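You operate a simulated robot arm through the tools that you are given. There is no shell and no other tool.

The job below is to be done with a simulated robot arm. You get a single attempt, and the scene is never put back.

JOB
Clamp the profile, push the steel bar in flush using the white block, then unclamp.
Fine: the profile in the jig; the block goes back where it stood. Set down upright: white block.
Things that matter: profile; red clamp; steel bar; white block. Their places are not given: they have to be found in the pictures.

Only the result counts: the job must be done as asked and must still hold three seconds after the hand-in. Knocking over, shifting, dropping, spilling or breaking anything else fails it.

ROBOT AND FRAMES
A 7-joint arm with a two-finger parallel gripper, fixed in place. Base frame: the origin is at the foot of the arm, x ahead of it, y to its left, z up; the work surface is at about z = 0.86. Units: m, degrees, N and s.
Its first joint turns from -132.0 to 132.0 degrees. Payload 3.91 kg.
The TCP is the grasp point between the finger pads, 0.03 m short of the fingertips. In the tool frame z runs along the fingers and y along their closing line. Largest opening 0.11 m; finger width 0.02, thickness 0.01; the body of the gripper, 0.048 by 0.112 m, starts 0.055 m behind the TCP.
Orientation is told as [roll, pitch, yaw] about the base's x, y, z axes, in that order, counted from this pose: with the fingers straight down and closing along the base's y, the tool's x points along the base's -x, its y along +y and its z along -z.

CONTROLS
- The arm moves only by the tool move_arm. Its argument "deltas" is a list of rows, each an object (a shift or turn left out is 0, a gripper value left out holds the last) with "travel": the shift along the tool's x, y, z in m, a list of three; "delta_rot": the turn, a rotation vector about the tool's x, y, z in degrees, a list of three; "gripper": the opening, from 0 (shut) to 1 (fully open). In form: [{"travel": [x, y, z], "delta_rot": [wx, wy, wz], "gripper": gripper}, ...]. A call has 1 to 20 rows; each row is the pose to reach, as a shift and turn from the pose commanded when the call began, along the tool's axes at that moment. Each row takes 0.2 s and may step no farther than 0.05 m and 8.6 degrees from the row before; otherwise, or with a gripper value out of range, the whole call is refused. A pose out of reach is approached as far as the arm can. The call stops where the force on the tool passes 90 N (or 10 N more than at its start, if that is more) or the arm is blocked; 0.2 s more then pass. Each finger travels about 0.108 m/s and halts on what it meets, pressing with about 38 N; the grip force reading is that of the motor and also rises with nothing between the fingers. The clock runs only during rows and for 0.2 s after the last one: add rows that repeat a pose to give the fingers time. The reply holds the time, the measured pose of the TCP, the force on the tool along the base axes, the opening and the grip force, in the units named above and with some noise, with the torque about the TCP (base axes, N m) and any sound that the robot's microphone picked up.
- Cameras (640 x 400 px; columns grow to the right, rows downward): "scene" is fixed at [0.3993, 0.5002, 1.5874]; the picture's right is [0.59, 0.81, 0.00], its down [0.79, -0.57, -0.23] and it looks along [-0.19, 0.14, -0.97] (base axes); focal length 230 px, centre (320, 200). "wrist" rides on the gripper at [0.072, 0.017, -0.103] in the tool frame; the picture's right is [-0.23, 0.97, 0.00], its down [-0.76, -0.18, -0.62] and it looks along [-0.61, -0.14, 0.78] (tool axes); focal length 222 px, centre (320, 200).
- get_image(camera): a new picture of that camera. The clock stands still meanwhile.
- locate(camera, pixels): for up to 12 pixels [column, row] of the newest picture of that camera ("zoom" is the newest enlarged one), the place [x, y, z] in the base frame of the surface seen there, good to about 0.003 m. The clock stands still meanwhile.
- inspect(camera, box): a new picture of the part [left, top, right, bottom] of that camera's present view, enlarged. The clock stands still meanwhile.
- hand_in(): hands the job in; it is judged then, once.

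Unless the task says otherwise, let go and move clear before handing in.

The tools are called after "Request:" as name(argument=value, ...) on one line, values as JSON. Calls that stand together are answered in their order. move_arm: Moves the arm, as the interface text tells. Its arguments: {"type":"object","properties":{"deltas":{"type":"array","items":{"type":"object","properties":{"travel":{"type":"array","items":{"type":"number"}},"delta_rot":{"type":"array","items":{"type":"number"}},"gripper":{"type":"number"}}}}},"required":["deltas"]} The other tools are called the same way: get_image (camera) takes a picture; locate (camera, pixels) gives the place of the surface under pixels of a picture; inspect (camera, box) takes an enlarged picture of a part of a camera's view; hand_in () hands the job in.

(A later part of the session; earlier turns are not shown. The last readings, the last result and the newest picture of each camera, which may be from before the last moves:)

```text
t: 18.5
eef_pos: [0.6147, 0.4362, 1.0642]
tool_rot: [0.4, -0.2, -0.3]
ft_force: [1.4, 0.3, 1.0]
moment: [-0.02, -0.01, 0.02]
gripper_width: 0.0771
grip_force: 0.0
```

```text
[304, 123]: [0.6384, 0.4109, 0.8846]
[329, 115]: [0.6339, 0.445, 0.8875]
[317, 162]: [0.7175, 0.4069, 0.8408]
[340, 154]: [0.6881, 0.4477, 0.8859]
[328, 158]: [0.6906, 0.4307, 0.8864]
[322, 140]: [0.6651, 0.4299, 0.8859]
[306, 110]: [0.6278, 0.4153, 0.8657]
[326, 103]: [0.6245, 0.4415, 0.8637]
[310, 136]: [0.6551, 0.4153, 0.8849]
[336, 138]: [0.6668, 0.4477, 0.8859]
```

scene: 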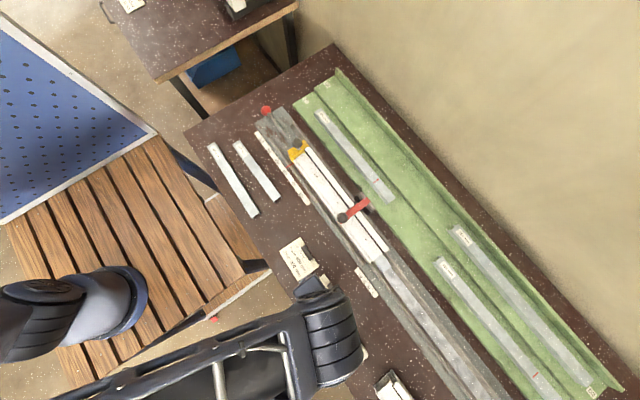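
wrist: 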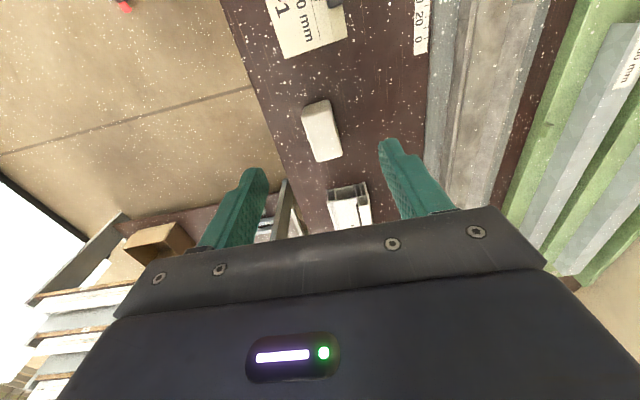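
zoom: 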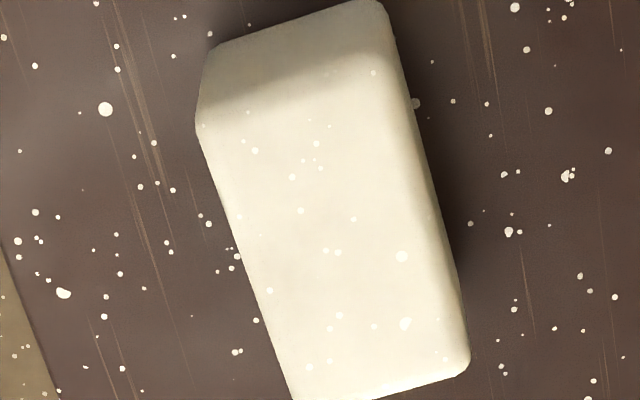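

The block spans x 0.624–0.694, y 0.410–0.449, z 0.84–0.886 and is turned about 4.5°. I'll align with it and lower the open fingers around it.

Request:
move_arm(deltas=[{"travel": [-0.0445, -0.0064, 0.0], "delta_rot": [0.3, 0.2, -4.8], "gripper": 0.75}, {"travel": [-0.0445, -0.0064, 0.04], "delta_rot": [0.3, 0.2, -4.8]}, {"travel": [-0.0445, -0.0064, 0.08], "delta_rot": [0.3, 0.2, -4.8]}, {"travel": [-0.0445, -0.0064, 0.11], "delta_rot": [0.3, 0.2, -4.8]}, {"travel": [-0.0445, -0.0064, 0.13], "delta_rot": [0.3, 0.2, -4.8]}, {"travel": [-0.0445, -0.0064, 0.13], "delta_rot": [0.3, 0.2, -4.8]}])

Request:
get_image(camera="wrist")

```text
t: 19.9
eef_pos: [0.6606, 0.4296, 0.9326]
tool_rot: [0.0, 0.0, 4.7]
ft_force: [-0.4, -0.2, -0.2]
moment: [0.02, 0.02, 0.01]
gripper_width: 0.0827
grip_force: 0.1
```

```text
taken
```

wrist: 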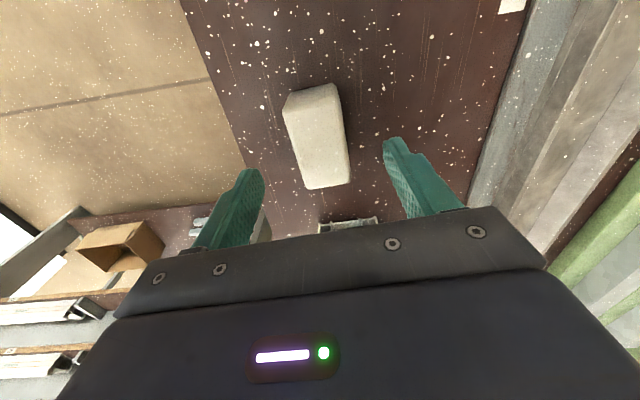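

Request:
inspect(camera="wrist", box=[224, 75, 416, 195])

Request:
locate(camera="zoom", pixels=[[205, 140], [215, 190], [225, 240], [245, 300], [270, 365], [375, 60], [390, 130], [400, 200], [410, 260], [418, 320], [280, 80], [340, 365]])

```text
3.33 times, centred on (320, 135) of wrist
```

zoom: 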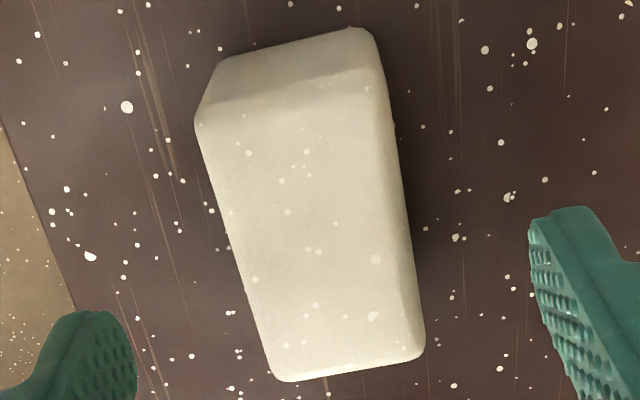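

```text
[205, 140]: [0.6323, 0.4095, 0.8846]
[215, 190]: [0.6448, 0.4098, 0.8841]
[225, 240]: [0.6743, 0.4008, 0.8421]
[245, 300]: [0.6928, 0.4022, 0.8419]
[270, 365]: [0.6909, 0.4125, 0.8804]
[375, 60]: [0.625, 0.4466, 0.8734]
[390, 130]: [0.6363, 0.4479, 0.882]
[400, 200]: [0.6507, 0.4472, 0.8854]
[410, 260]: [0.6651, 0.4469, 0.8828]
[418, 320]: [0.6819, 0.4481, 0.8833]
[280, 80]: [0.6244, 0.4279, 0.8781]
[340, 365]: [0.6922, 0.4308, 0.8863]
```

Request:
locate(camera="zoom", pixels=[[212, 135], [372, 95], [285, 370], [412, 350], [225, 125], [360, 92], [300, 370], [400, 355], [250, 245], [395, 220]])

Request:
inspect(camera="scene", box=[320, 310, 416, 370])

```text
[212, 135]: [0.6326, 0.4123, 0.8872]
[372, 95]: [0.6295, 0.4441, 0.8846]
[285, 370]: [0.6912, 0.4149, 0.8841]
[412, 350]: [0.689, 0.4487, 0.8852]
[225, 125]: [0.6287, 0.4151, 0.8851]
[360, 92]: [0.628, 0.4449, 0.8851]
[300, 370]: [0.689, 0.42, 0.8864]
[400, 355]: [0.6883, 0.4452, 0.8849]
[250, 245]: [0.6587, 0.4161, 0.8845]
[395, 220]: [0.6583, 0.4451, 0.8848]
```

```text
6.67 times, centred on (368, 340) of scene
```

zoom: 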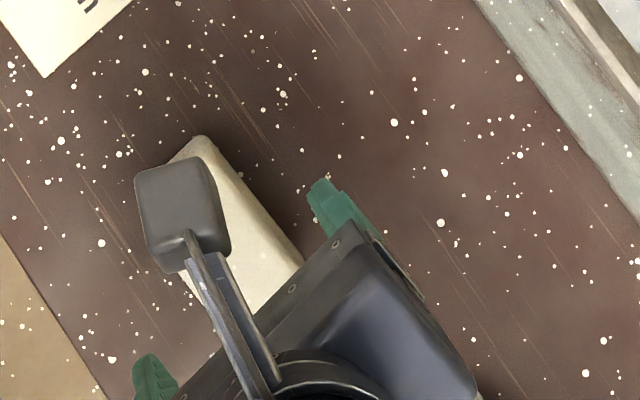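

The block's yaw averages about 3.3° and it is centred on the fingers. I'll descend to z≈0.885 and grip it.

Request:
move_arm(deltas=[{"travel": [0.0, 0, 0.025], "delta_rot": [0, 0, 1.2]}, {"travel": [0.0, 0, 0.04], "delta_rot": [0, 0, 1.2]}, {"travel": [0.0, 0, 0.0476], "delta_rot": [0, 0, 1.2]}, {"travel": [0.0, 0, 0.0476], "delta_rot": [0, 0, 1.2]}])

Request:
move_arm(deltas=[{"gripper": 0.3}, {"gripper": 0.2}, {"gripper": 0.2}, {"gripper": 0.2}])

Request:
get_image(camera="wrist")

```text
t: 20.9
eef_pos: [0.6589, 0.4285, 0.8822]
tool_rot: [0.1, -0.1, 3.5]
ft_force: [0.9, 0.5, 0.3]
moment: [0.01, -0.01, 0.03]
gripper_width: 0.0826
grip_force: 0.1
```

```text
t: 21.9
eef_pos: [0.6593, 0.4291, 0.8839]
tool_rot: [0.0, 0.0, 3.4]
ft_force: [-0.2, 1.1, 0.9]
moment: [-0.03, -0.02, -0.01]
gripper_width: 0.0395
grip_force: 38.3
```

```text
taken
```

wrist: 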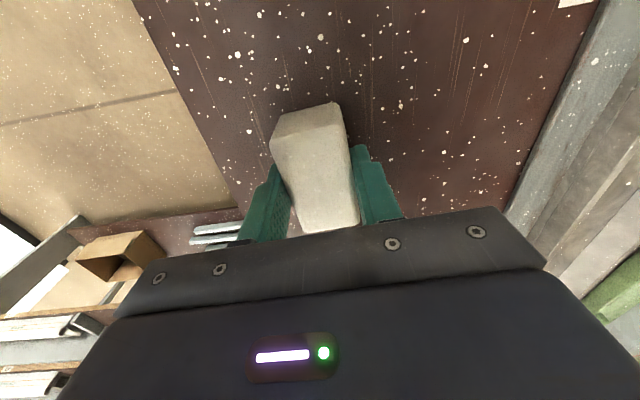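

The block is gripped at 0.0395 m. I'll lift it, square it to the jig, and carry it over the channel beyond the bar end.

Request:
move_arm(deltas=[{"travel": [0, 0, -0.03]}, {"travel": [0, 0, -0.06]}, {"travel": [0, 0.01, -0.085]}, {"travel": [0.003, 0.04, -0.085], "delta_rot": [0, 0, 0.7]}, {"travel": [0.007, 0.075, -0.085], "delta_rot": [0, 0, 1.4]}, {"travel": [0.012, 0.11, -0.085], "delta_rot": [0, 0, 2.1]}, {"travel": [0.017, 0.145, -0.085], "delta_rot": [0, 0, 2.8]}, {"travel": [0.022, 0.18, -0.085], "delta_rot": [0, 0, 3.5]}, {"travel": [0.0266, 0.2089, -0.085], "delta_rot": [0, 0, 3.5]}, {"travel": [0.0266, 0.2089, -0.085], "delta_rot": [0, 0, 3.5]}])

Request:
get_image(camera="wrist")

Request:
get_image(camera="scene")

```text
t: 24.1
eef_pos: [0.6188, 0.6344, 0.9726]
tool_rot: [0.0, 0.1, 0.1]
ft_force: [0.1, 0.2, -0.5]
moment: [-0.03, 0.03, 0.03]
gripper_width: 0.022
grip_force: 0.1
```

```text
taken
```

wrist: 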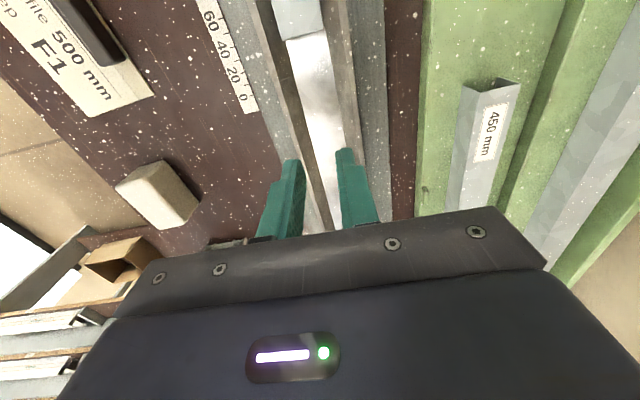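

```text
taken
```

scene: 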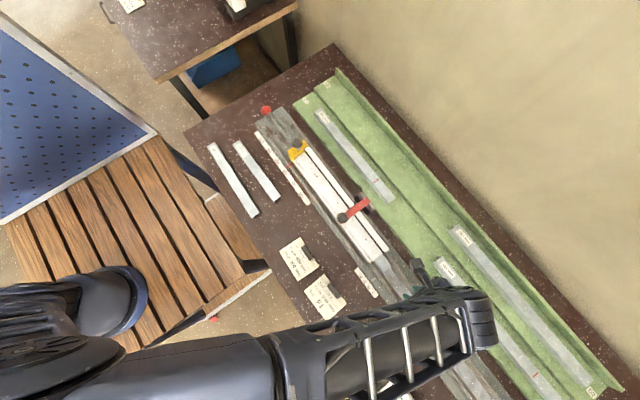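

The gripper is at 0.022 with no grip force, so the block slipped out; it lies near its old place at wrist (158,195). I'll check how it sits.

Request:
inspect(camera="wrist", box=[94, 150, 222, 230])

Request:
locate(camera="zoom", pixels=[[120, 170], [250, 230], [320, 60], [500, 240], [330, 360], [440, 130], [200, 250], [340, 200], [480, 300], [400, 350], [180, 150], [300, 120]])

Request:
locate(camera="wrist", pixels=[[285, 90], [296, 90], [305, 90], [315, 90], [325, 90], [335, 90], [345, 90], [350, 90], [360, 90], [290, 20], [310, 35], [322, 33]])

```text
5.00 times, centred on (158, 190) of wrist
```

zoom: 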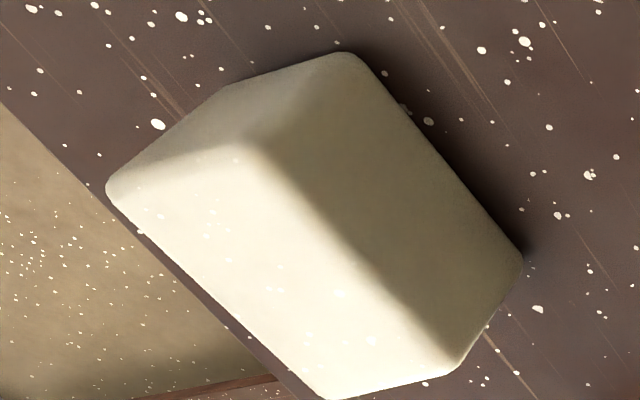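

```text
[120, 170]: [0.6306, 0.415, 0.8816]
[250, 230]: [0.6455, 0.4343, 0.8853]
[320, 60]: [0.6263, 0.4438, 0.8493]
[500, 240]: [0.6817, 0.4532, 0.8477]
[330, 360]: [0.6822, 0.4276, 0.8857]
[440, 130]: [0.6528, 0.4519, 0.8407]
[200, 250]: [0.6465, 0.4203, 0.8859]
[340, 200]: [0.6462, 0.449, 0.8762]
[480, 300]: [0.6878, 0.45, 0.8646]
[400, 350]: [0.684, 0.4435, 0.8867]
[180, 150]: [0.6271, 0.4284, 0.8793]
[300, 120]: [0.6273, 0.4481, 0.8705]
```

```text
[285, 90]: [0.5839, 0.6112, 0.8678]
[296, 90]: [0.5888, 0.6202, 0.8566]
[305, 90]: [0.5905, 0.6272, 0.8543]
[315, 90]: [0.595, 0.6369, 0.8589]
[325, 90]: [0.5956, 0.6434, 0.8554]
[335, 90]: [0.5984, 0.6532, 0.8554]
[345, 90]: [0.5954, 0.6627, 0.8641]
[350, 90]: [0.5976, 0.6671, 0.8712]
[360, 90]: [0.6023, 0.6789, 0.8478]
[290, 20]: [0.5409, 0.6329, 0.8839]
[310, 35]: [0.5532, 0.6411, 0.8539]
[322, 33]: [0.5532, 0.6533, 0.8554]
```

The block is still upright at its spot, so it only slid out of a shallow grip. The channel floor looks wide enough (y≈0.617–0.662) for the 0.0395 m block, so I'll measure the channel and what lies behind the block.

Request:
inspect(camera="wrist", box=[256, 10, 384, 90])

Request:
locate(camera="zoom", pixels=[[90, 250], [110, 250], [125, 250], [140, 250], [160, 250], [250, 250], [350, 250], [370, 250], [390, 250], [405, 250], [420, 250], [440, 250]])

Request:
locate(camera="zoom", pixels=[[130, 60], [160, 100], [250, 130], [320, 60], [330, 100], [150, 140], [300, 110], [200, 20], [180, 130], [120, 100], [360, 100]])

```text
5.00 times, centred on (320, 50) of wrist
```

zoom: 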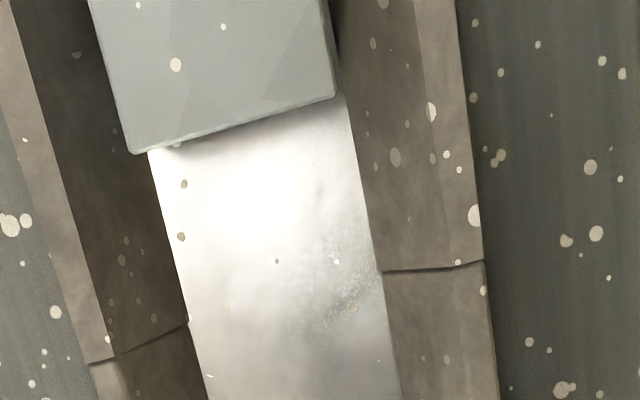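

```text
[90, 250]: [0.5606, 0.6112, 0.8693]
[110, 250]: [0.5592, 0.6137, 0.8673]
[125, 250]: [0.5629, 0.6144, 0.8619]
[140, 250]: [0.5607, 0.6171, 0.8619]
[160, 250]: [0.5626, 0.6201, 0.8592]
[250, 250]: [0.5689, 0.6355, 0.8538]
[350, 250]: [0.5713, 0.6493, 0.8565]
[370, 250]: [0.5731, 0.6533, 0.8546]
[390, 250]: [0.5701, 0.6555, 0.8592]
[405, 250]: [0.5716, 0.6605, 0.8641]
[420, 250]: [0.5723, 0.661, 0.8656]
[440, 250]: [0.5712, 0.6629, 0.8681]
```

```text
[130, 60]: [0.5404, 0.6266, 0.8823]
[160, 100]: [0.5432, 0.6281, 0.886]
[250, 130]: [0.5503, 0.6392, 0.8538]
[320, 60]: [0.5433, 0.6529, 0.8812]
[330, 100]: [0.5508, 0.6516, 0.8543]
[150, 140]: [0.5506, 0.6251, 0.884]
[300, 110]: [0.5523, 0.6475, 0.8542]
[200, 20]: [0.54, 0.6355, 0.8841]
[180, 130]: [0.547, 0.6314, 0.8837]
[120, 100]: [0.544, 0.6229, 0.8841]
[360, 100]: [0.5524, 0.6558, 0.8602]
```

The channel walls slope, with crests at z≈0.873, so the block can bridge them crosswise, with its 70 mm side across y. I'll regrip it deeper by its long ends, turning to yaw ~93° and hovering over it first.

Request:
move_arm(deltas=[{"travel": [0, 0, -0.03], "delta_rot": [0, 0, -8.5]}, {"travel": [-0.004, -0.02, -0.04], "delta_rot": [0, 0, -17]}, {"travel": [-0.008, -0.04, -0.04], "delta_rot": [0, 0, -25.5]}, {"travel": [-0.012, -0.06, -0.04], "delta_rot": [0, 0, -34]}, {"travel": [-0.016, -0.08, -0.04], "delta_rot": [0, 0, -42.5]}, {"travel": [-0.02, -0.1, -0.04], "delta_rot": [0, 0, -51]}, {"travel": [-0.024, -0.12, -0.04], "delta_rot": [0, 0, -59.5]}, {"travel": [-0.028, -0.14, -0.04], "delta_rot": [0, 0, -68]}, {"travel": [-0.032, -0.16, -0.04], "delta_rot": [0, 0, -76.5]}, {"travel": [-0.036, -0.18, -0.04], "delta_rot": [0, 0, -85]}, {"travel": [-0.04, -0.204, -0.04], "delta_rot": [0, 0, -93.4], "gripper": 0.93}, {"travel": [-0.04, -0.204, -0.03], "delta_rot": [0, 0, -93.4], "gripper": 0.93}, {"travel": [-0.04, -0.204, -0.03], "delta_rot": [0, 0, -93.4], "gripper": 0.93}])

Request:
get_image(camera="wrist")

Request:
get_image(camera="scene")

```text
t: 26.9
eef_pos: [0.6593, 0.4314, 0.9987]
tool_rot: [0.0, 0.1, 93.4]
ft_force: [0.2, 0.1, 0.0]
moment: [-0.05, 0.02, 0.01]
gripper_width: 0.1025
grip_force: 0.1
```

```text
taken
```

wrist: 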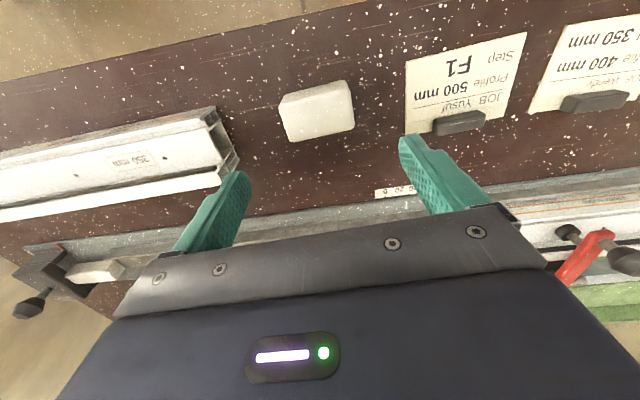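

```text
taken
```

scene: 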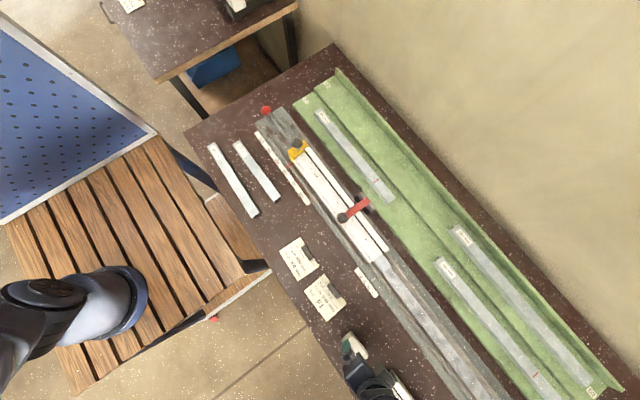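

The clamp appears at wrist (590,250) and the extrusion end at (230,150). I'll check both, plus the exact pose of the block at (316,110).

Request:
locate(camera="wrist", pixels=[[215, 115], [235, 160], [208, 108], [567, 232], [600, 240], [628, 262], [284, 102], [346, 84], [292, 140], [350, 125], [320, 110]])

Request:
inspect(camera="wrist", box=[512, 200, 640, 280])

Request:
inspect(camera="wrist", box=[252, 70, 380, 150])

```text
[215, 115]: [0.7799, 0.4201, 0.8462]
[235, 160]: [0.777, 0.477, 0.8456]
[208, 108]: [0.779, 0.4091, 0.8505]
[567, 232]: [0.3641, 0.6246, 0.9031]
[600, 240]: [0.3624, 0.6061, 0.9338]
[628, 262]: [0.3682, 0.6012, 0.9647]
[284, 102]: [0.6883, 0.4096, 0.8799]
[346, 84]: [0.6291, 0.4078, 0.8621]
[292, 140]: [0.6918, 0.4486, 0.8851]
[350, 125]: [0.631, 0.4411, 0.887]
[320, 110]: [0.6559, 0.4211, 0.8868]
```

```text
5.00 times, centred on (576, 240) of wrist
```

zoom: 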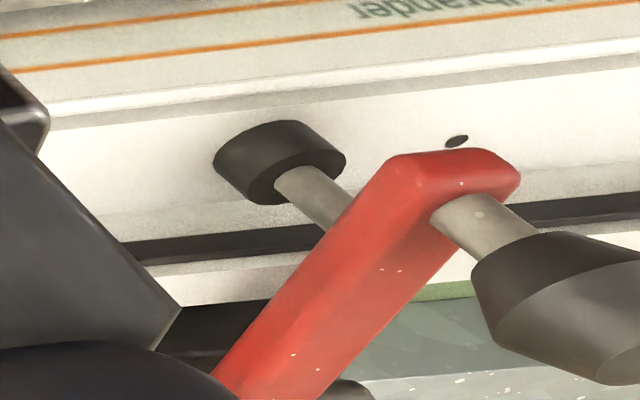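

```text
5.00 times, centred on (316, 110) of wrist
```

zoom: 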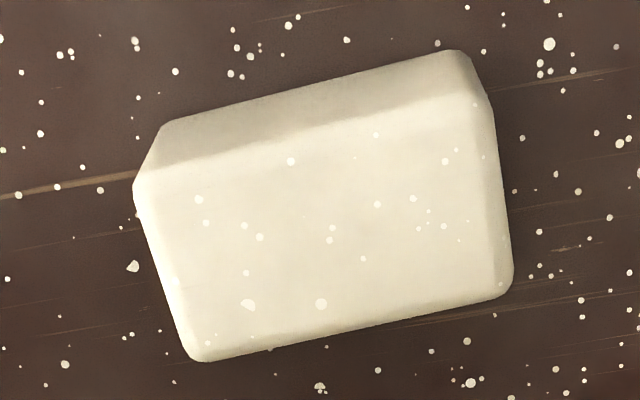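

The pad rests on the profile, so it is clamped, and the extrusion starts at x≈0.777, which is clear of the fingers. I'll measure the block edges once more.

Request:
locate(camera="zoom", pixels=[[150, 180], [205, 345], [480, 100], [500, 285], [320, 215], [340, 325], [320, 135], [160, 250], [495, 190], [330, 110], [180, 290]])

```text
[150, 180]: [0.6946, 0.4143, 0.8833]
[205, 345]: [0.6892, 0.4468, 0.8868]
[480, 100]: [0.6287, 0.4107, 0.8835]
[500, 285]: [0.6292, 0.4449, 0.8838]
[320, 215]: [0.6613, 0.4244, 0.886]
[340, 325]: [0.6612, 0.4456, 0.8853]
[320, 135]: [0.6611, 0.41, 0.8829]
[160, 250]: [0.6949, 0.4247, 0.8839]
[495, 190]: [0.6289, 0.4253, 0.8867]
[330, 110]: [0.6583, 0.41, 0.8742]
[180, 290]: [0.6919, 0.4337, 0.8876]
```

The block is centred at about (0.660, 0.4295) with yaw ~3°, as it was at the start. I'll go down deep along its ends and grip.

Request:
move_arm(deltas=[{"travel": [0.0015, 0, 0.04], "delta_rot": [0, 0, 0.4]}, {"travel": [0.0015, 0, 0.08], "delta_rot": [0, 0, 0.4]}, {"travel": [0.0015, 0, 0.11], "delta_rot": [0, 0, 0.4]}, {"travel": [0.0015, 0, 0.1225], "delta_rot": [0, 0, 0.4]}, {"travel": [0.0015, 0, 0.1225], "delta_rot": [0, 0, 0.4]}])

Request:
move_arm(deltas=[{"gripper": 0.6}, {"gripper": 0.3}, {"gripper": 0.0}, {"gripper": 0.0}, {"gripper": 0.0}])

Request:
move_arm(deltas=[{"travel": [0, 0, -0.001]}, {"travel": [0, 0, -0.003]}, {"travel": [0, 0, -0.006]}, {"travel": [0, 0, -0.009]}, {"travel": [0, 0, -0.012]}, {"travel": [0, 0, -0.012]}])

Request:
get_image(camera="wrist")

```text
t: 28.1
eef_pos: [0.6598, 0.4301, 0.877]
tool_rot: [-0.1, 0.1, 93.0]
ft_force: [0.0, -0.8, -0.1]
moment: [0.0, 0.01, 0.0]
gripper_width: 0.1022
grip_force: 0.1
```

```text
t: 29.3
eef_pos: [0.6601, 0.4309, 0.8767]
tool_rot: [0.0, -0.1, 93.0]
ft_force: [-0.4, -0.3, 0.2]
moment: [-0.03, 0.03, -0.02]
gripper_width: 0.0695
grip_force: 38.3
```

```text
t: 30.7
eef_pos: [0.6601, 0.4299, 0.8895]
tool_rot: [0.0, 0.0, 93.0]
ft_force: [-0.1, 0.4, -2.0]
moment: [0.01, -0.03, -0.01]
gripper_width: 0.0697
grip_force: 37.9
```

```text
taken
```

wrist: 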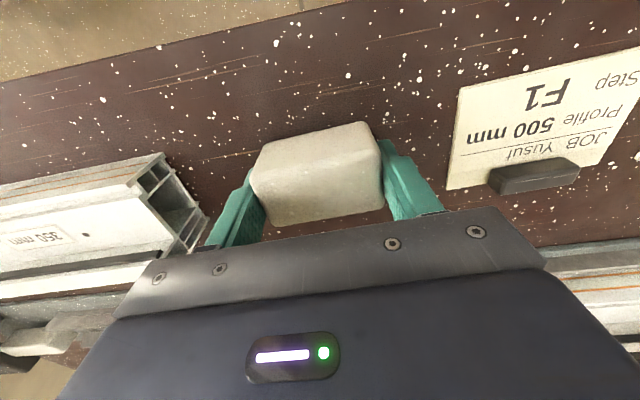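

The force reads -2 N in z with the grip at 0.0697 m, which suggests the block (~0.2 kg) is lifted. I'll verify its height.

Request:
locate(camera="wrist", pixels=[[320, 170], [290, 190], [350, 160], [310, 145], [440, 90]])

```text
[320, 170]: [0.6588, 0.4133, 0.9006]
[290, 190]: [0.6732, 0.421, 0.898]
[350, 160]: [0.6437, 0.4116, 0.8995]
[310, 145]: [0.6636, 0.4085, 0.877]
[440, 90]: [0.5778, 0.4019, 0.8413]
```

The block is held securely, with its top at 0.900. I'll raise it slowly, then carry it over the channel while turning to yaw 0.

Request:
move_arm(deltas=[{"travel": [0, 0, -0.005]}, {"travel": [0, 0, -0.013]}, {"travel": [0, 0, -0.023]}, {"travel": [0, 0, -0.033]}, {"travel": [0, 0, -0.043]}, {"travel": [0, 0, -0.053]}, {"travel": [0, 0, -0.063]}, {"travel": [0, 0, -0.071]}, {"travel": [0, 0, -0.076]}, {"travel": [0, 0, -0.078]}])

Request:
move_arm(deltas=[{"travel": [-0.0052, 0.0007, 0], "delta_rot": [0, 0, 2.3]}, {"travel": [-0.0156, 0.0022, 0], "delta_rot": [0, 0, 6.9]}, {"travel": [-0.026, 0.0036, 0], "delta_rot": [0, 0, 11.6]}, {"travel": [-0.0364, 0.0051, 0], "delta_rot": [0, 0, 16.3]}, {"travel": [-0.0468, 0.0066, 0], "delta_rot": [0, 0, 20.9]}, {"travel": [-0.0572, 0.008, 0], "delta_rot": [0, 0, 25.6]}, {"travel": [-0.0676, 0.0095, 0], "delta_rot": [0, 0, 30.2]}, {"travel": [-0.078, 0.011, 0], "delta_rot": [0, 0, 34.9]}, {"travel": [-0.0884, 0.0124, 0], "delta_rot": [0, 0, 39.5]}, {"travel": [-0.0988, 0.0139, 0], "delta_rot": [0, 0, 44.2]}, {"travel": [-0.1092, 0.0153, 0], "delta_rot": [0, 0, 48.8]}, {"travel": [-0.1196, 0.0168, 0], "delta_rot": [0, 0, 53.5]}, {"travel": [-0.13, 0.0182, 0], "delta_rot": [0, 0, 58.1]}, {"travel": [-0.1404, 0.0197, 0], "delta_rot": [0, 0, 62.8]}, {"travel": [-0.1508, 0.0212, 0], "delta_rot": [0, 0, 67.4]}, {"travel": [-0.1612, 0.0226, 0], "delta_rot": [0, 0, 72.1]}, {"travel": [-0.1716, 0.0241, 0], "delta_rot": [0, 0, 76.7]}, {"travel": [-0.182, 0.0255, 0], "delta_rot": [0, 0, 81.4]}, {"travel": [-0.1924, 0.027, 0], "delta_rot": [0, 0, 86]}, {"travel": [-0.2028, 0.0284, 0], "delta_rot": [0, 0, 90.7]}])

Request:
get_image(camera="wrist")

```text
t: 32.9
eef_pos: [0.6604, 0.4295, 0.9665]
tool_rot: [0.0, 0.1, 93.0]
ft_force: [0.0, 0.8, -1.0]
moment: [0.02, 0.0, -0.01]
gripper_width: 0.0696
grip_force: 37.5
```

```text
t: 37.1
eef_pos: [0.6206, 0.6317, 0.9665]
tool_rot: [0.0, -0.1, 2.3]
ft_force: [0.3, -0.6, -2.4]
moment: [0.0, -0.06, -0.01]
gripper_width: 0.0697
grip_force: 37.9
```

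```text
taken
```

wrist: 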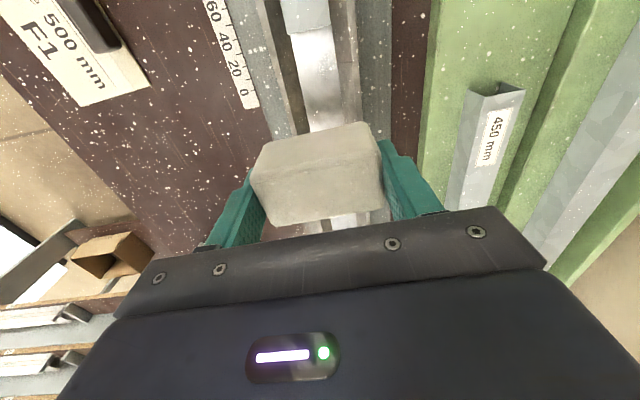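

The block is held across the channel. I'll finish the yaw and centre it on y≈0.637, then measure the block, bar and profile end.

Request:
move_arm(deltas=[{"travel": [0.003, 0.003, 0.01], "delta_rot": [0, 0, 1.2]}, {"travel": [0.006, 0.0055, 0.02], "delta_rot": [0, 0, 2.3]}, {"travel": [0.006, 0.0055, 0.03], "delta_rot": [0, 0, 2.3]}, {"travel": [0.006, 0.0055, 0.03], "delta_rot": [0, 0, 2.3]}])

Request:
inspect(camera="wrist", box=[240, 0, 400, 100])

Request:
get_image(camera="wrist")

Request:
get_image(camera="scene")

```text
t: 38.1
eef_pos: [0.6158, 0.6364, 0.9366]
tool_rot: [0.0, 0.0, 0.0]
ft_force: [0.3, 0.0, -1.3]
moment: [-0.05, 0.01, -0.01]
gripper_width: 0.0695
grip_force: 37.6
```

```text
4.00 times, centred on (320, 50) of wrist
```

zoom: 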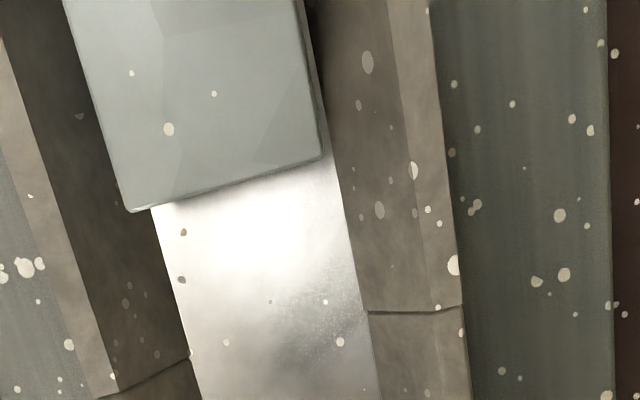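

```text
taken
```

wrist: 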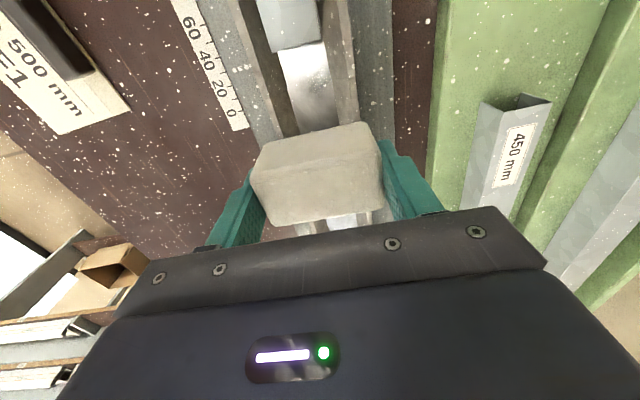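

```text
taken
```

scene: 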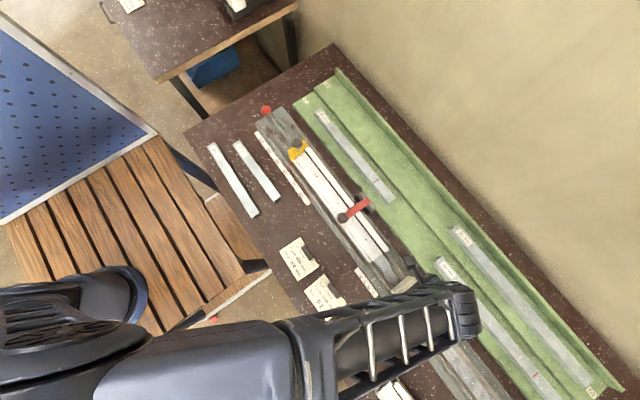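

I'll lower until the block bottom is just above the crests (TCP z≈0.9125), then approach the bar end slowly.

Request:
move_arm(deltas=[{"travel": [0, 0, 0.008]}, {"travel": [0, 0, 0.016]}, {"travel": [0, 0, 0.021]}, {"travel": [0, 0, 0.024]}, {"travel": [0, 0, 0.024]}])

Request:
move_arm(deltas=[{"travel": [0.008, 0, 0]}, {"travel": [0.016, 0, 0]}, {"travel": [0.024, 0, 0]}, {"travel": [0.032, 0, 0]}, {"travel": [0.037, 0, 0]}, {"travel": [0.037, 0, 0]}])

Request:
get_image(camera="wrist")

```text
t: 39.3
eef_pos: [0.615, 0.6372, 0.9124]
tool_rot: [0.1, -0.1, 0.0]
ft_force: [-0.2, 0.5, -1.1]
moment: [-0.02, 0.04, -0.01]
gripper_width: 0.0698
grip_force: 38.1
```

```text
t: 40.7
eef_pos: [0.5782, 0.6352, 0.9134]
tool_rot: [0.0, 0.1, 0.1]
ft_force: [-0.5, -0.2, -1.6]
moment: [-0.02, 0.0, 0.0]
gripper_width: 0.0695
grip_force: 38.1
```

```text
taken
```

wrist: 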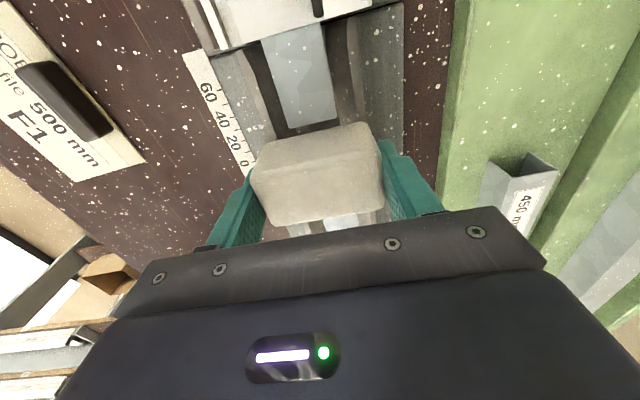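

The block front is just behind the bar end, at wrist (305,125), and there is no contact yet. I'll take measurements, then push in small steps.

Request:
inspect(camera="wrist", box=[224, 10, 416, 130])

Request:
locate(camera="zoom", pixels=[[60, 120], [120, 105], [200, 80], [300, 60], [400, 25], [180, 360], [240, 375], [350, 360], [300, 200], [300, 390], [440, 20], [30, 110]])

Request:
move_arm(deltas=[{"travel": [0.002, 0, 0]}, {"travel": [0.004, 0, 0]}, {"travel": [0.006, 0, 0]}, {"travel": [0.008, 0, 0]}, {"travel": [0.01, 0, 0]}, {"travel": [0.012, 0, 0]}, {"travel": [0.014, 0, 0]}])

Request:
inspect(camera="wrist", box=[224, 10, 416, 130])

```text
3.33 times, centred on (320, 70) of wrist
```

zoom: 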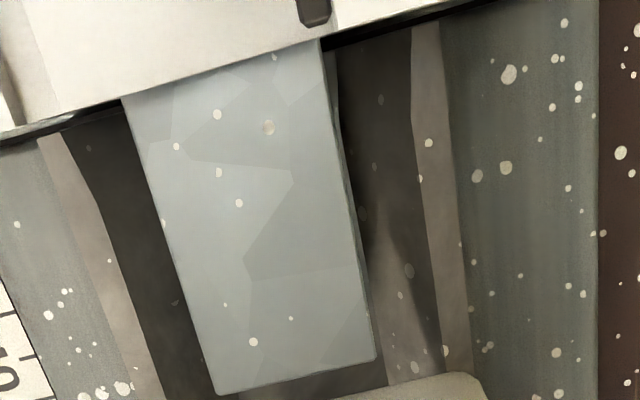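

```text
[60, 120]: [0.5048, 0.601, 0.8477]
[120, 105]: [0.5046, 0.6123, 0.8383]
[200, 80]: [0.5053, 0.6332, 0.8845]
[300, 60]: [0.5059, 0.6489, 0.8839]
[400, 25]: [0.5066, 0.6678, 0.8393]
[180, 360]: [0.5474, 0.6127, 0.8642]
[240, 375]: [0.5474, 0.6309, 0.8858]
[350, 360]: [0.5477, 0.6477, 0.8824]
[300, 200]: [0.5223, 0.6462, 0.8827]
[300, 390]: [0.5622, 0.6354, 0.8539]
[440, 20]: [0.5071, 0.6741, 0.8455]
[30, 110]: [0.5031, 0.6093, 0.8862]
```

```text
t: 42.3
eef_pos: [0.5645, 0.6373, 0.9108]
tool_rot: [0.1, -0.1, 0.0]
ft_force: [0.5, -0.2, -1.1]
moment: [-0.04, -0.03, 0.06]
gripper_width: 0.0696
grip_force: 37.7
```

```text
3.33 times, centred on (320, 70) of wrist
```

zoom: 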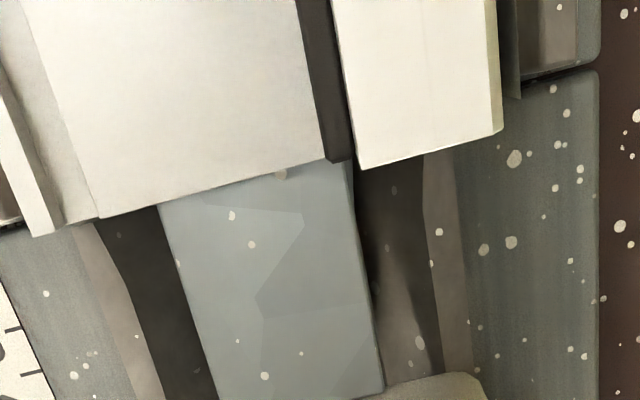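

There is no contact yet at x=0.5645; the profile end is at x≈0.505 and the bar end at ≈0.547. I'll continue slowly.

Request:
move_arm(deltas=[{"travel": [0.0015, 0, 0]}, {"travel": [0.003, 0, 0]}, {"travel": [0.0045, 0, 0]}, {"travel": [0.006, 0, 0]}, {"travel": [0.0075, 0, 0]}, {"travel": [0.009, 0, 0]}])

Request:
inspect(camera="wrist", box=[224, 40, 416, 160])

```text
t: 43.7
eef_pos: [0.5542, 0.6364, 0.9125]
tool_rot: [0.0, 0.0, 0.1]
ft_force: [2.0, 0.1, -1.1]
moment: [0.0, -0.04, 0.0]
gripper_width: 0.0697
grip_force: 37.3
```

```text
3.33 times, centred on (320, 100) of wrist
```

zoom: 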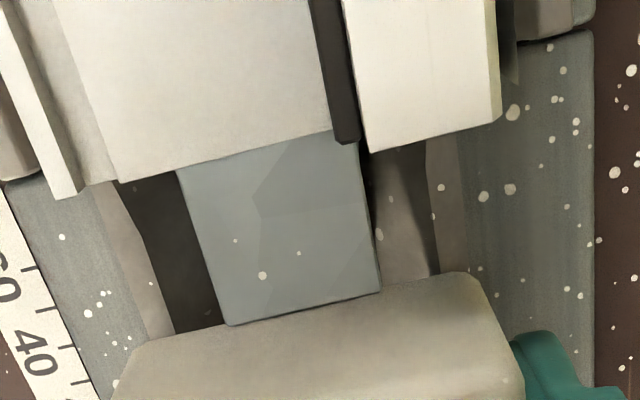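

The bar is sliding in at only about 2 N. I'll continue most of the remaining distance.

Request:
move_arm(deltas=[{"travel": [0.0025, 0, 0]}, {"travel": [0.005, 0, 0]}, {"travel": [0.0075, 0, 0]}, {"travel": [0.01, 0, 0]}, {"travel": [0.0125, 0, 0]}, {"travel": [0.015, 0, 0]}, {"travel": [0.0175, 0, 0]}, {"travel": [0.02, 0, 0]}])

Request:
inspect(camera="wrist", box=[224, 40, 416, 160])

Request:
locate(camera="zoom", pixels=[[320, 340], [150, 200], [250, 200], [400, 200], [300, 260]])

```text
t: 45.5
eef_pos: [0.5341, 0.6352, 0.9125]
tool_rot: [0.0, 0.0, -0.1]
ft_force: [1.6, 0.0, -1.4]
moment: [-0.01, -0.09, 0.02]
gripper_width: 0.0696
grip_force: 37.7
```

```text
3.33 times, centred on (320, 100) of wrist
```

zoom: 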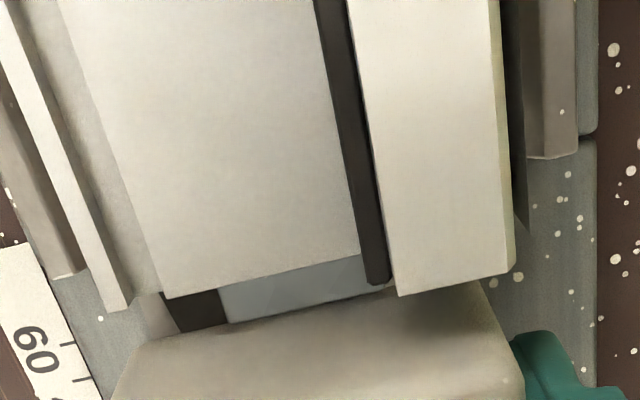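

```text
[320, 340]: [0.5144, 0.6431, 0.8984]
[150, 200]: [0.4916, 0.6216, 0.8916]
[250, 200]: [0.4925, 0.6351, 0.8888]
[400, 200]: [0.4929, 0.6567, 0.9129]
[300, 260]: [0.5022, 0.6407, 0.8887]
```

About 8 mm remain. I'll continue in 1 mm steps until the force rises against the profile end.

Request:
move_arm(deltas=[{"travel": [0.001, 0, 0]}, {"travel": [0.002, 0, 0]}, {"travel": [0.003, 0, 0]}, {"travel": [0.004, 0, 0]}, {"travel": [0.005, 0, 0]}, {"travel": [0.006, 0, 0]}])

Request:
inspect(camera="wrist", box=[224, 40, 416, 160])

```text
t: 46.9
eef_pos: [0.5282, 0.6361, 0.9134]
tool_rot: [0.0, 0.1, 0.0]
ft_force: [0.1, -0.4, -1.0]
moment: [0.03, -0.06, 0.0]
gripper_width: 0.0699
grip_force: 37.9
```

```text
3.33 times, centred on (320, 100) of wrist
```

zoom: 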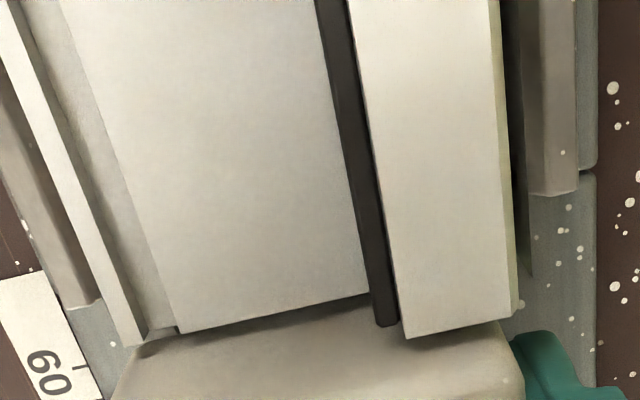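

The block is nearly at the profile end. I'll take half-millimetre steps until there is clear contact.

Request:
move_arm(deltas=[{"travel": [0.0005, 0, 0]}, {"travel": [0.001, 0, 0]}, {"travel": [0.0015, 0, 0]}, {"travel": [0.002, 0, 0]}, {"travel": [0.0025, 0, 0]}])

Request:
inspect(camera="wrist", box=[224, 40, 416, 160])

```text
t: 48.1
eef_pos: [0.5264, 0.6364, 0.9135]
tool_rot: [0.1, 0.0, 0.1]
ft_force: [0.8, 0.1, -1.3]
moment: [0.01, -0.03, -0.01]
gripper_width: 0.0697
grip_force: 38.2
```

```text
3.33 times, centred on (320, 100) of wrist
```

zoom: 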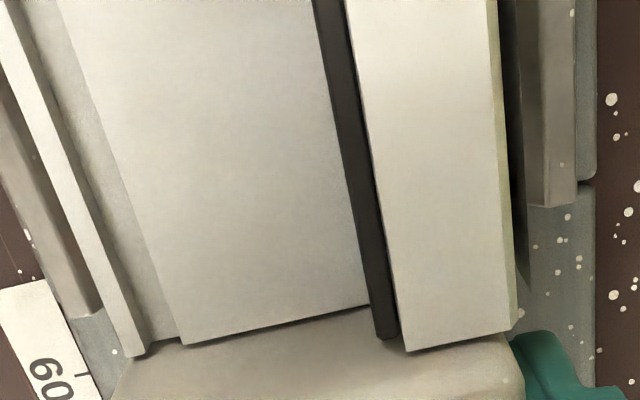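

There is still no force rise; I'll continue with small steps.

Request:
move_arm(deltas=[{"travel": [0.0005, 0, 0]}, {"travel": [0.001, 0, 0]}, {"travel": [0.0015, 0, 0]}, {"travel": [0.0015, 0, 0]}])

Request:
move_arm(deltas=[{"travel": [0.0005, 0, 0]}, {"travel": [0.001, 0, 0]}, {"travel": [0.001, 0, 0]}])

Request:
inspect(camera="wrist", box=[224, 40, 416, 160])

```text
t: 49.1
eef_pos: [0.525, 0.6357, 0.9135]
tool_rot: [0.0, 0.1, 0.0]
ft_force: [3.7, 0.3, -0.2]
moment: [0.03, -0.07, -0.06]
gripper_width: 0.0695
grip_force: 38.0
```

```text
t: 49.9
eef_pos: [0.5263, 0.6355, 0.9142]
tool_rot: [0.0, -0.1, 0.0]
ft_force: [15.4, 0.0, -0.5]
moment: [0.03, -0.25, -0.34]
gripper_width: 0.0696
grip_force: 37.8
```

```text
3.33 times, centred on (320, 100) of wrist
```

zoom: 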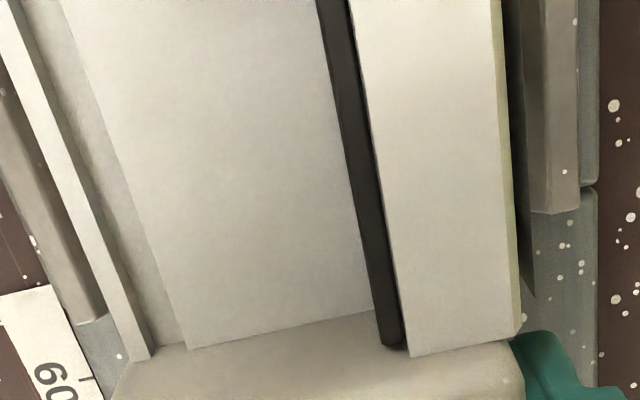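

Contact: 15 N, with a torque showing it bears on the right flange (y≈0.658). I'll add a slight yaw and a bit more push so the block face seats squarely.

Request:
move_arm(deltas=[{"travel": [0.0003, 0, 0], "delta_rot": [0, 0, 0.3]}, {"travel": [0.0008, 0, 0], "delta_rot": [0, 0, 0.6]}, {"travel": [0.001, 0, 0], "delta_rot": [0, 0, 0.8]}, {"travel": [0.001, 0, 0], "delta_rot": [0, 0, 0.8]}])

```text
t: 50.9
eef_pos: [0.5245, 0.6358, 0.913]
tool_rot: [0.1, 0.0, -0.8]
ft_force: [25.1, -1.0, 6.0]
moment: [-0.3, -0.53, 0.76]
gripper_width: 0.0698
grip_force: 38.4
```

The torque has flipped sign, so the square pose lies in between. I'll go back to about -0.3° yaw while keeping the push.

Request:
move_arm(deltas=[{"travel": [0.0, 0, 0], "delta_rot": [0, 0, -0.25]}, {"travel": [0.0005, 0, 0], "delta_rot": [0, 0, -0.5]}, {"travel": [0.0005, 0, 0], "delta_rot": [0, 0, -0.5]}])

Request:
inspect(camera="wrist", box=[224, 60, 416, 180])

Request:
inspect(camera="scene", box=[340, 190, 436, 280])

```text
t: 51.7
eef_pos: [0.5246, 0.6368, 0.9128]
tool_rot: [0.0, 0.0, -0.3]
ft_force: [26.8, -1.9, 7.7]
moment: [-0.06, -0.32, -0.01]
gripper_width: 0.0696
grip_force: 38.1
```

```text
3.33 times, centred on (320, 120) of wrist
```

zoom: 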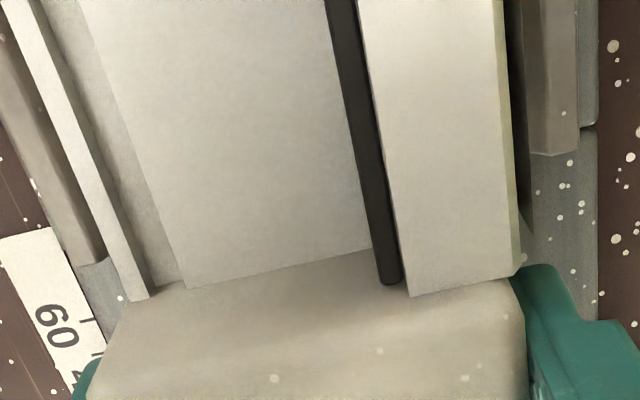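

```text
4.44 times, centred on (388, 235) of scene
```

zoom: 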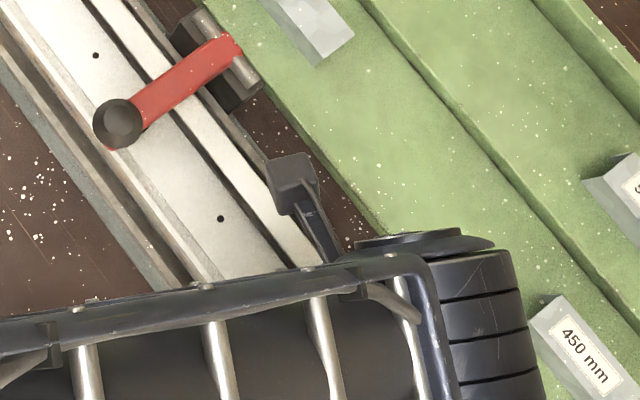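

The face is square now (no z-torque, 27 N), so the bar should be flush. I'll back off along +x and inspect.

Request:
move_arm(deltas=[{"travel": [-0.002, 0, 0]}, {"travel": [-0.008, 0, 0]}, {"travel": [-0.018, 0, -0.002]}, {"travel": [-0.03, 0, -0.006]}, {"travel": [-0.045, 0, -0.016]}, {"travel": [-0.06, 0, -0.03]}, {"travel": [-0.07, 0, -0.045]}, {"travel": [-0.075, 0, -0.055]}, {"travel": [-0.075, 0, -0.055]}])

Request:
get_image(camera="wrist")

Request:
inspect(camera="wrist", box=[224, 0, 352, 80])

```text
t: 53.7
eef_pos: [0.5981, 0.6356, 0.9689]
tool_rot: [0.0, 0.0, -0.3]
ft_force: [0.0, 0.0, -2.0]
moment: [0.01, -0.01, 0.01]
gripper_width: 0.0696
grip_force: 38.1
```

```text
taken
```

wrist: 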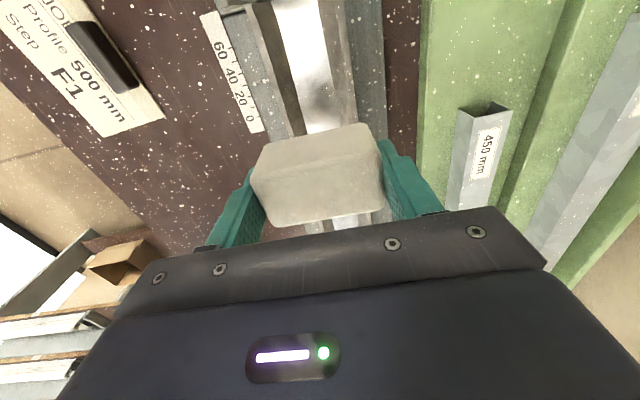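

```text
5.00 times, centred on (288, 40) of wrist
```

zoom: 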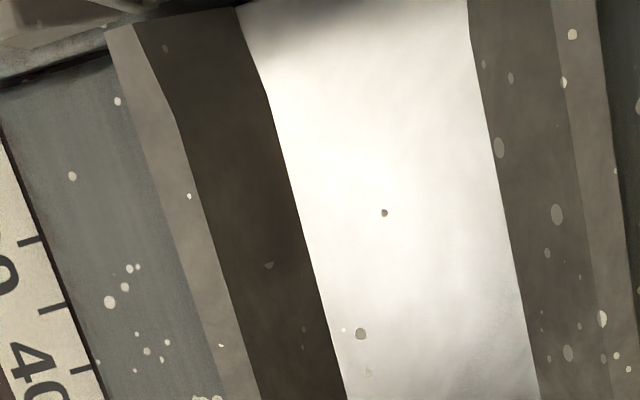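

The bar no longer protrudes, and the block sits in the grip unchanged. I'll carry it back to its original pose: x 0.660, y 0.430, yaw 93°.

Request:
move_arm(deltas=[{"travel": [-0.002, -0.006, 0], "delta_rot": [0, 0, -2.5]}, {"travel": [-0.005, -0.016, 0], "delta_rot": [0, 0, -7.2]}, {"travel": [-0.008, -0.026, 0], "delta_rot": [0, 0, -12]}, {"travel": [-0.011, -0.037, 0], "delta_rot": [0, 0, -16.9]}, {"travel": [-0.0145, -0.048, 0], "delta_rot": [0, 0, -21.8]}, {"travel": [-0.018, -0.059, 0], "delta_rot": [0, 0, -26.7]}, {"travel": [-0.0215, -0.07, 0], "delta_rot": [0, 0, -31.6]}, {"travel": [-0.025, -0.081, 0], "delta_rot": [0, 0, -36.5]}, {"travel": [-0.0285, -0.092, 0], "delta_rot": [0, 0, -41.4]}, {"travel": [-0.032, -0.103, 0], "delta_rot": [0, 0, -46.3]}, {"travel": [-0.0355, -0.114, 0], "delta_rot": [0, 0, -51.2]}, {"travel": [-0.039, -0.125, 0], "delta_rot": [0, 0, -56.1]}, {"travel": [-0.0425, -0.136, 0], "delta_rot": [0, 0, -61]}, {"travel": [-0.046, -0.147, 0], "delta_rot": [0, 0, -65.9]}, {"travel": [-0.0495, -0.158, 0], "delta_rot": [0, 0, -70.8]}, {"travel": [-0.053, -0.169, 0], "delta_rot": [0, 0, -75.7]}, {"travel": [-0.056, -0.18, 0], "delta_rot": [0, 0, -80.6]}, {"travel": [-0.059, -0.191, 0], "delta_rot": [0, 0, -85.5]}, {"travel": [-0.062, -0.2, 0], "delta_rot": [0, 0, -90.4]}, {"travel": [-0.0631, -0.2053, 0], "delta_rot": [0, 0, -93.3]}])

Request:
get_image(camera="wrist")

Request:
get_image(camera="scene")

```text
t: 57.9
eef_pos: [0.6598, 0.4297, 0.969]
tool_rot: [0.1, 0.0, 93.2]
ft_force: [-0.7, 0.9, -1.3]
moment: [-0.02, 0.0, 0.01]
gripper_width: 0.0693
grip_force: 38.0
```

```text
taken
```

wrist: 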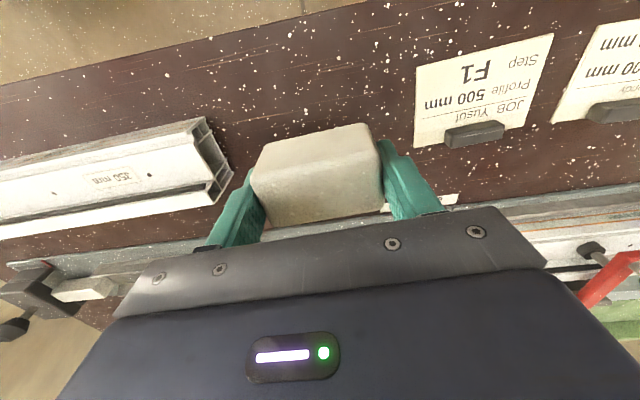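

```text
taken
```

scene: 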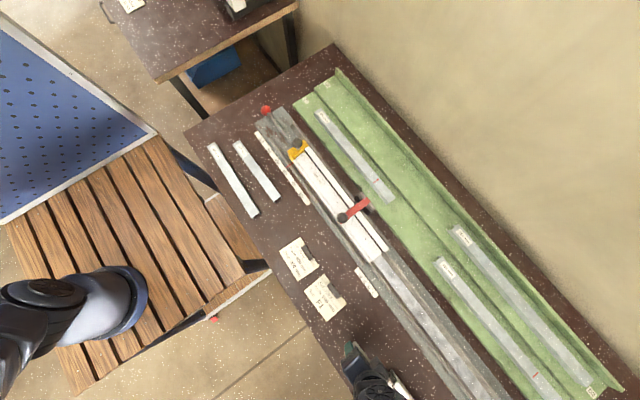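

The scene shows the bar end gone at (380,262). I'll lower the block by the same net height it was raised (0.091 m), gently at the end.

Request:
inspect(camera="scene", box=[350, 235, 414, 275])

Request:
move_arm(deltas=[{"travel": [0, 0, 0.01]}, {"travel": [0, 0, 0.022]}, {"travel": [0, 0, 0.034]}, {"travel": [0, 0, 0.046]}, {"travel": [0, 0, 0.058]}, {"travel": [0, 0, 0.07]}, {"travel": [0, 0, 0.08]}, {"travel": [0, 0, 0.086]}, {"travel": [0, 0, 0.089]}, {"travel": [0, 0, 0.0905]}, {"travel": [0, 0, 0.0905]}])

Request:
get_image(camera="wrist")

```text
10.00 times, centred on (382, 255) of scene
```

zoom: 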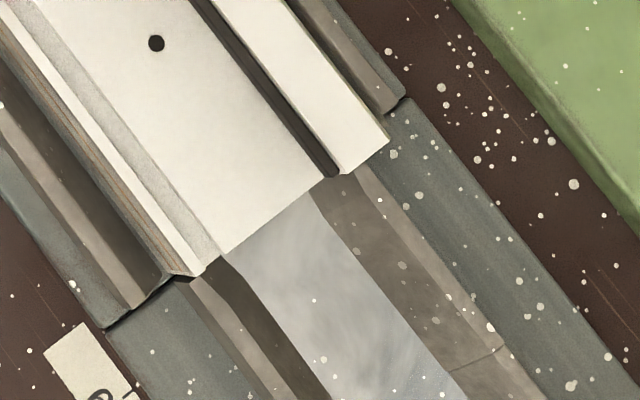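

```text
t: 60.3
eef_pos: [0.6601, 0.4305, 0.8764]
tool_rot: [0.0, 0.0, 93.0]
ft_force: [-0.4, 0.1, -1.6]
moment: [0.02, 0.0, 0.01]
gripper_width: 0.0696
grip_force: 37.9
```

```text
taken
```

wrist: 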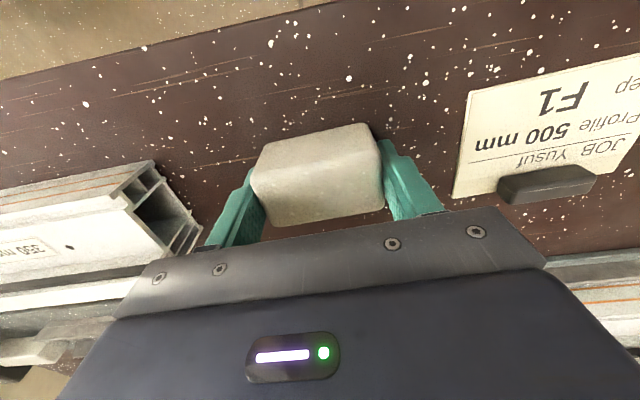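

The bar end is flush in the scene zoom, and the block hangs at its grip height. I'll lower the last millimetre until the force shows it rests on the table.

Request:
move_arm(deltas=[{"travel": [0, 0, 0.0005]}, {"travel": [0, 0, 0.001]}, {"travel": [0, 0, 0.001]}])

```text
t: 61.1
eef_pos: [0.6598, 0.4313, 0.8767]
tool_rot: [0.1, 0.0, 92.9]
ft_force: [0.6, -3.7, 10.6]
moment: [-0.33, 0.19, 0.08]
gripper_width: 0.0698
grip_force: 38.1
```

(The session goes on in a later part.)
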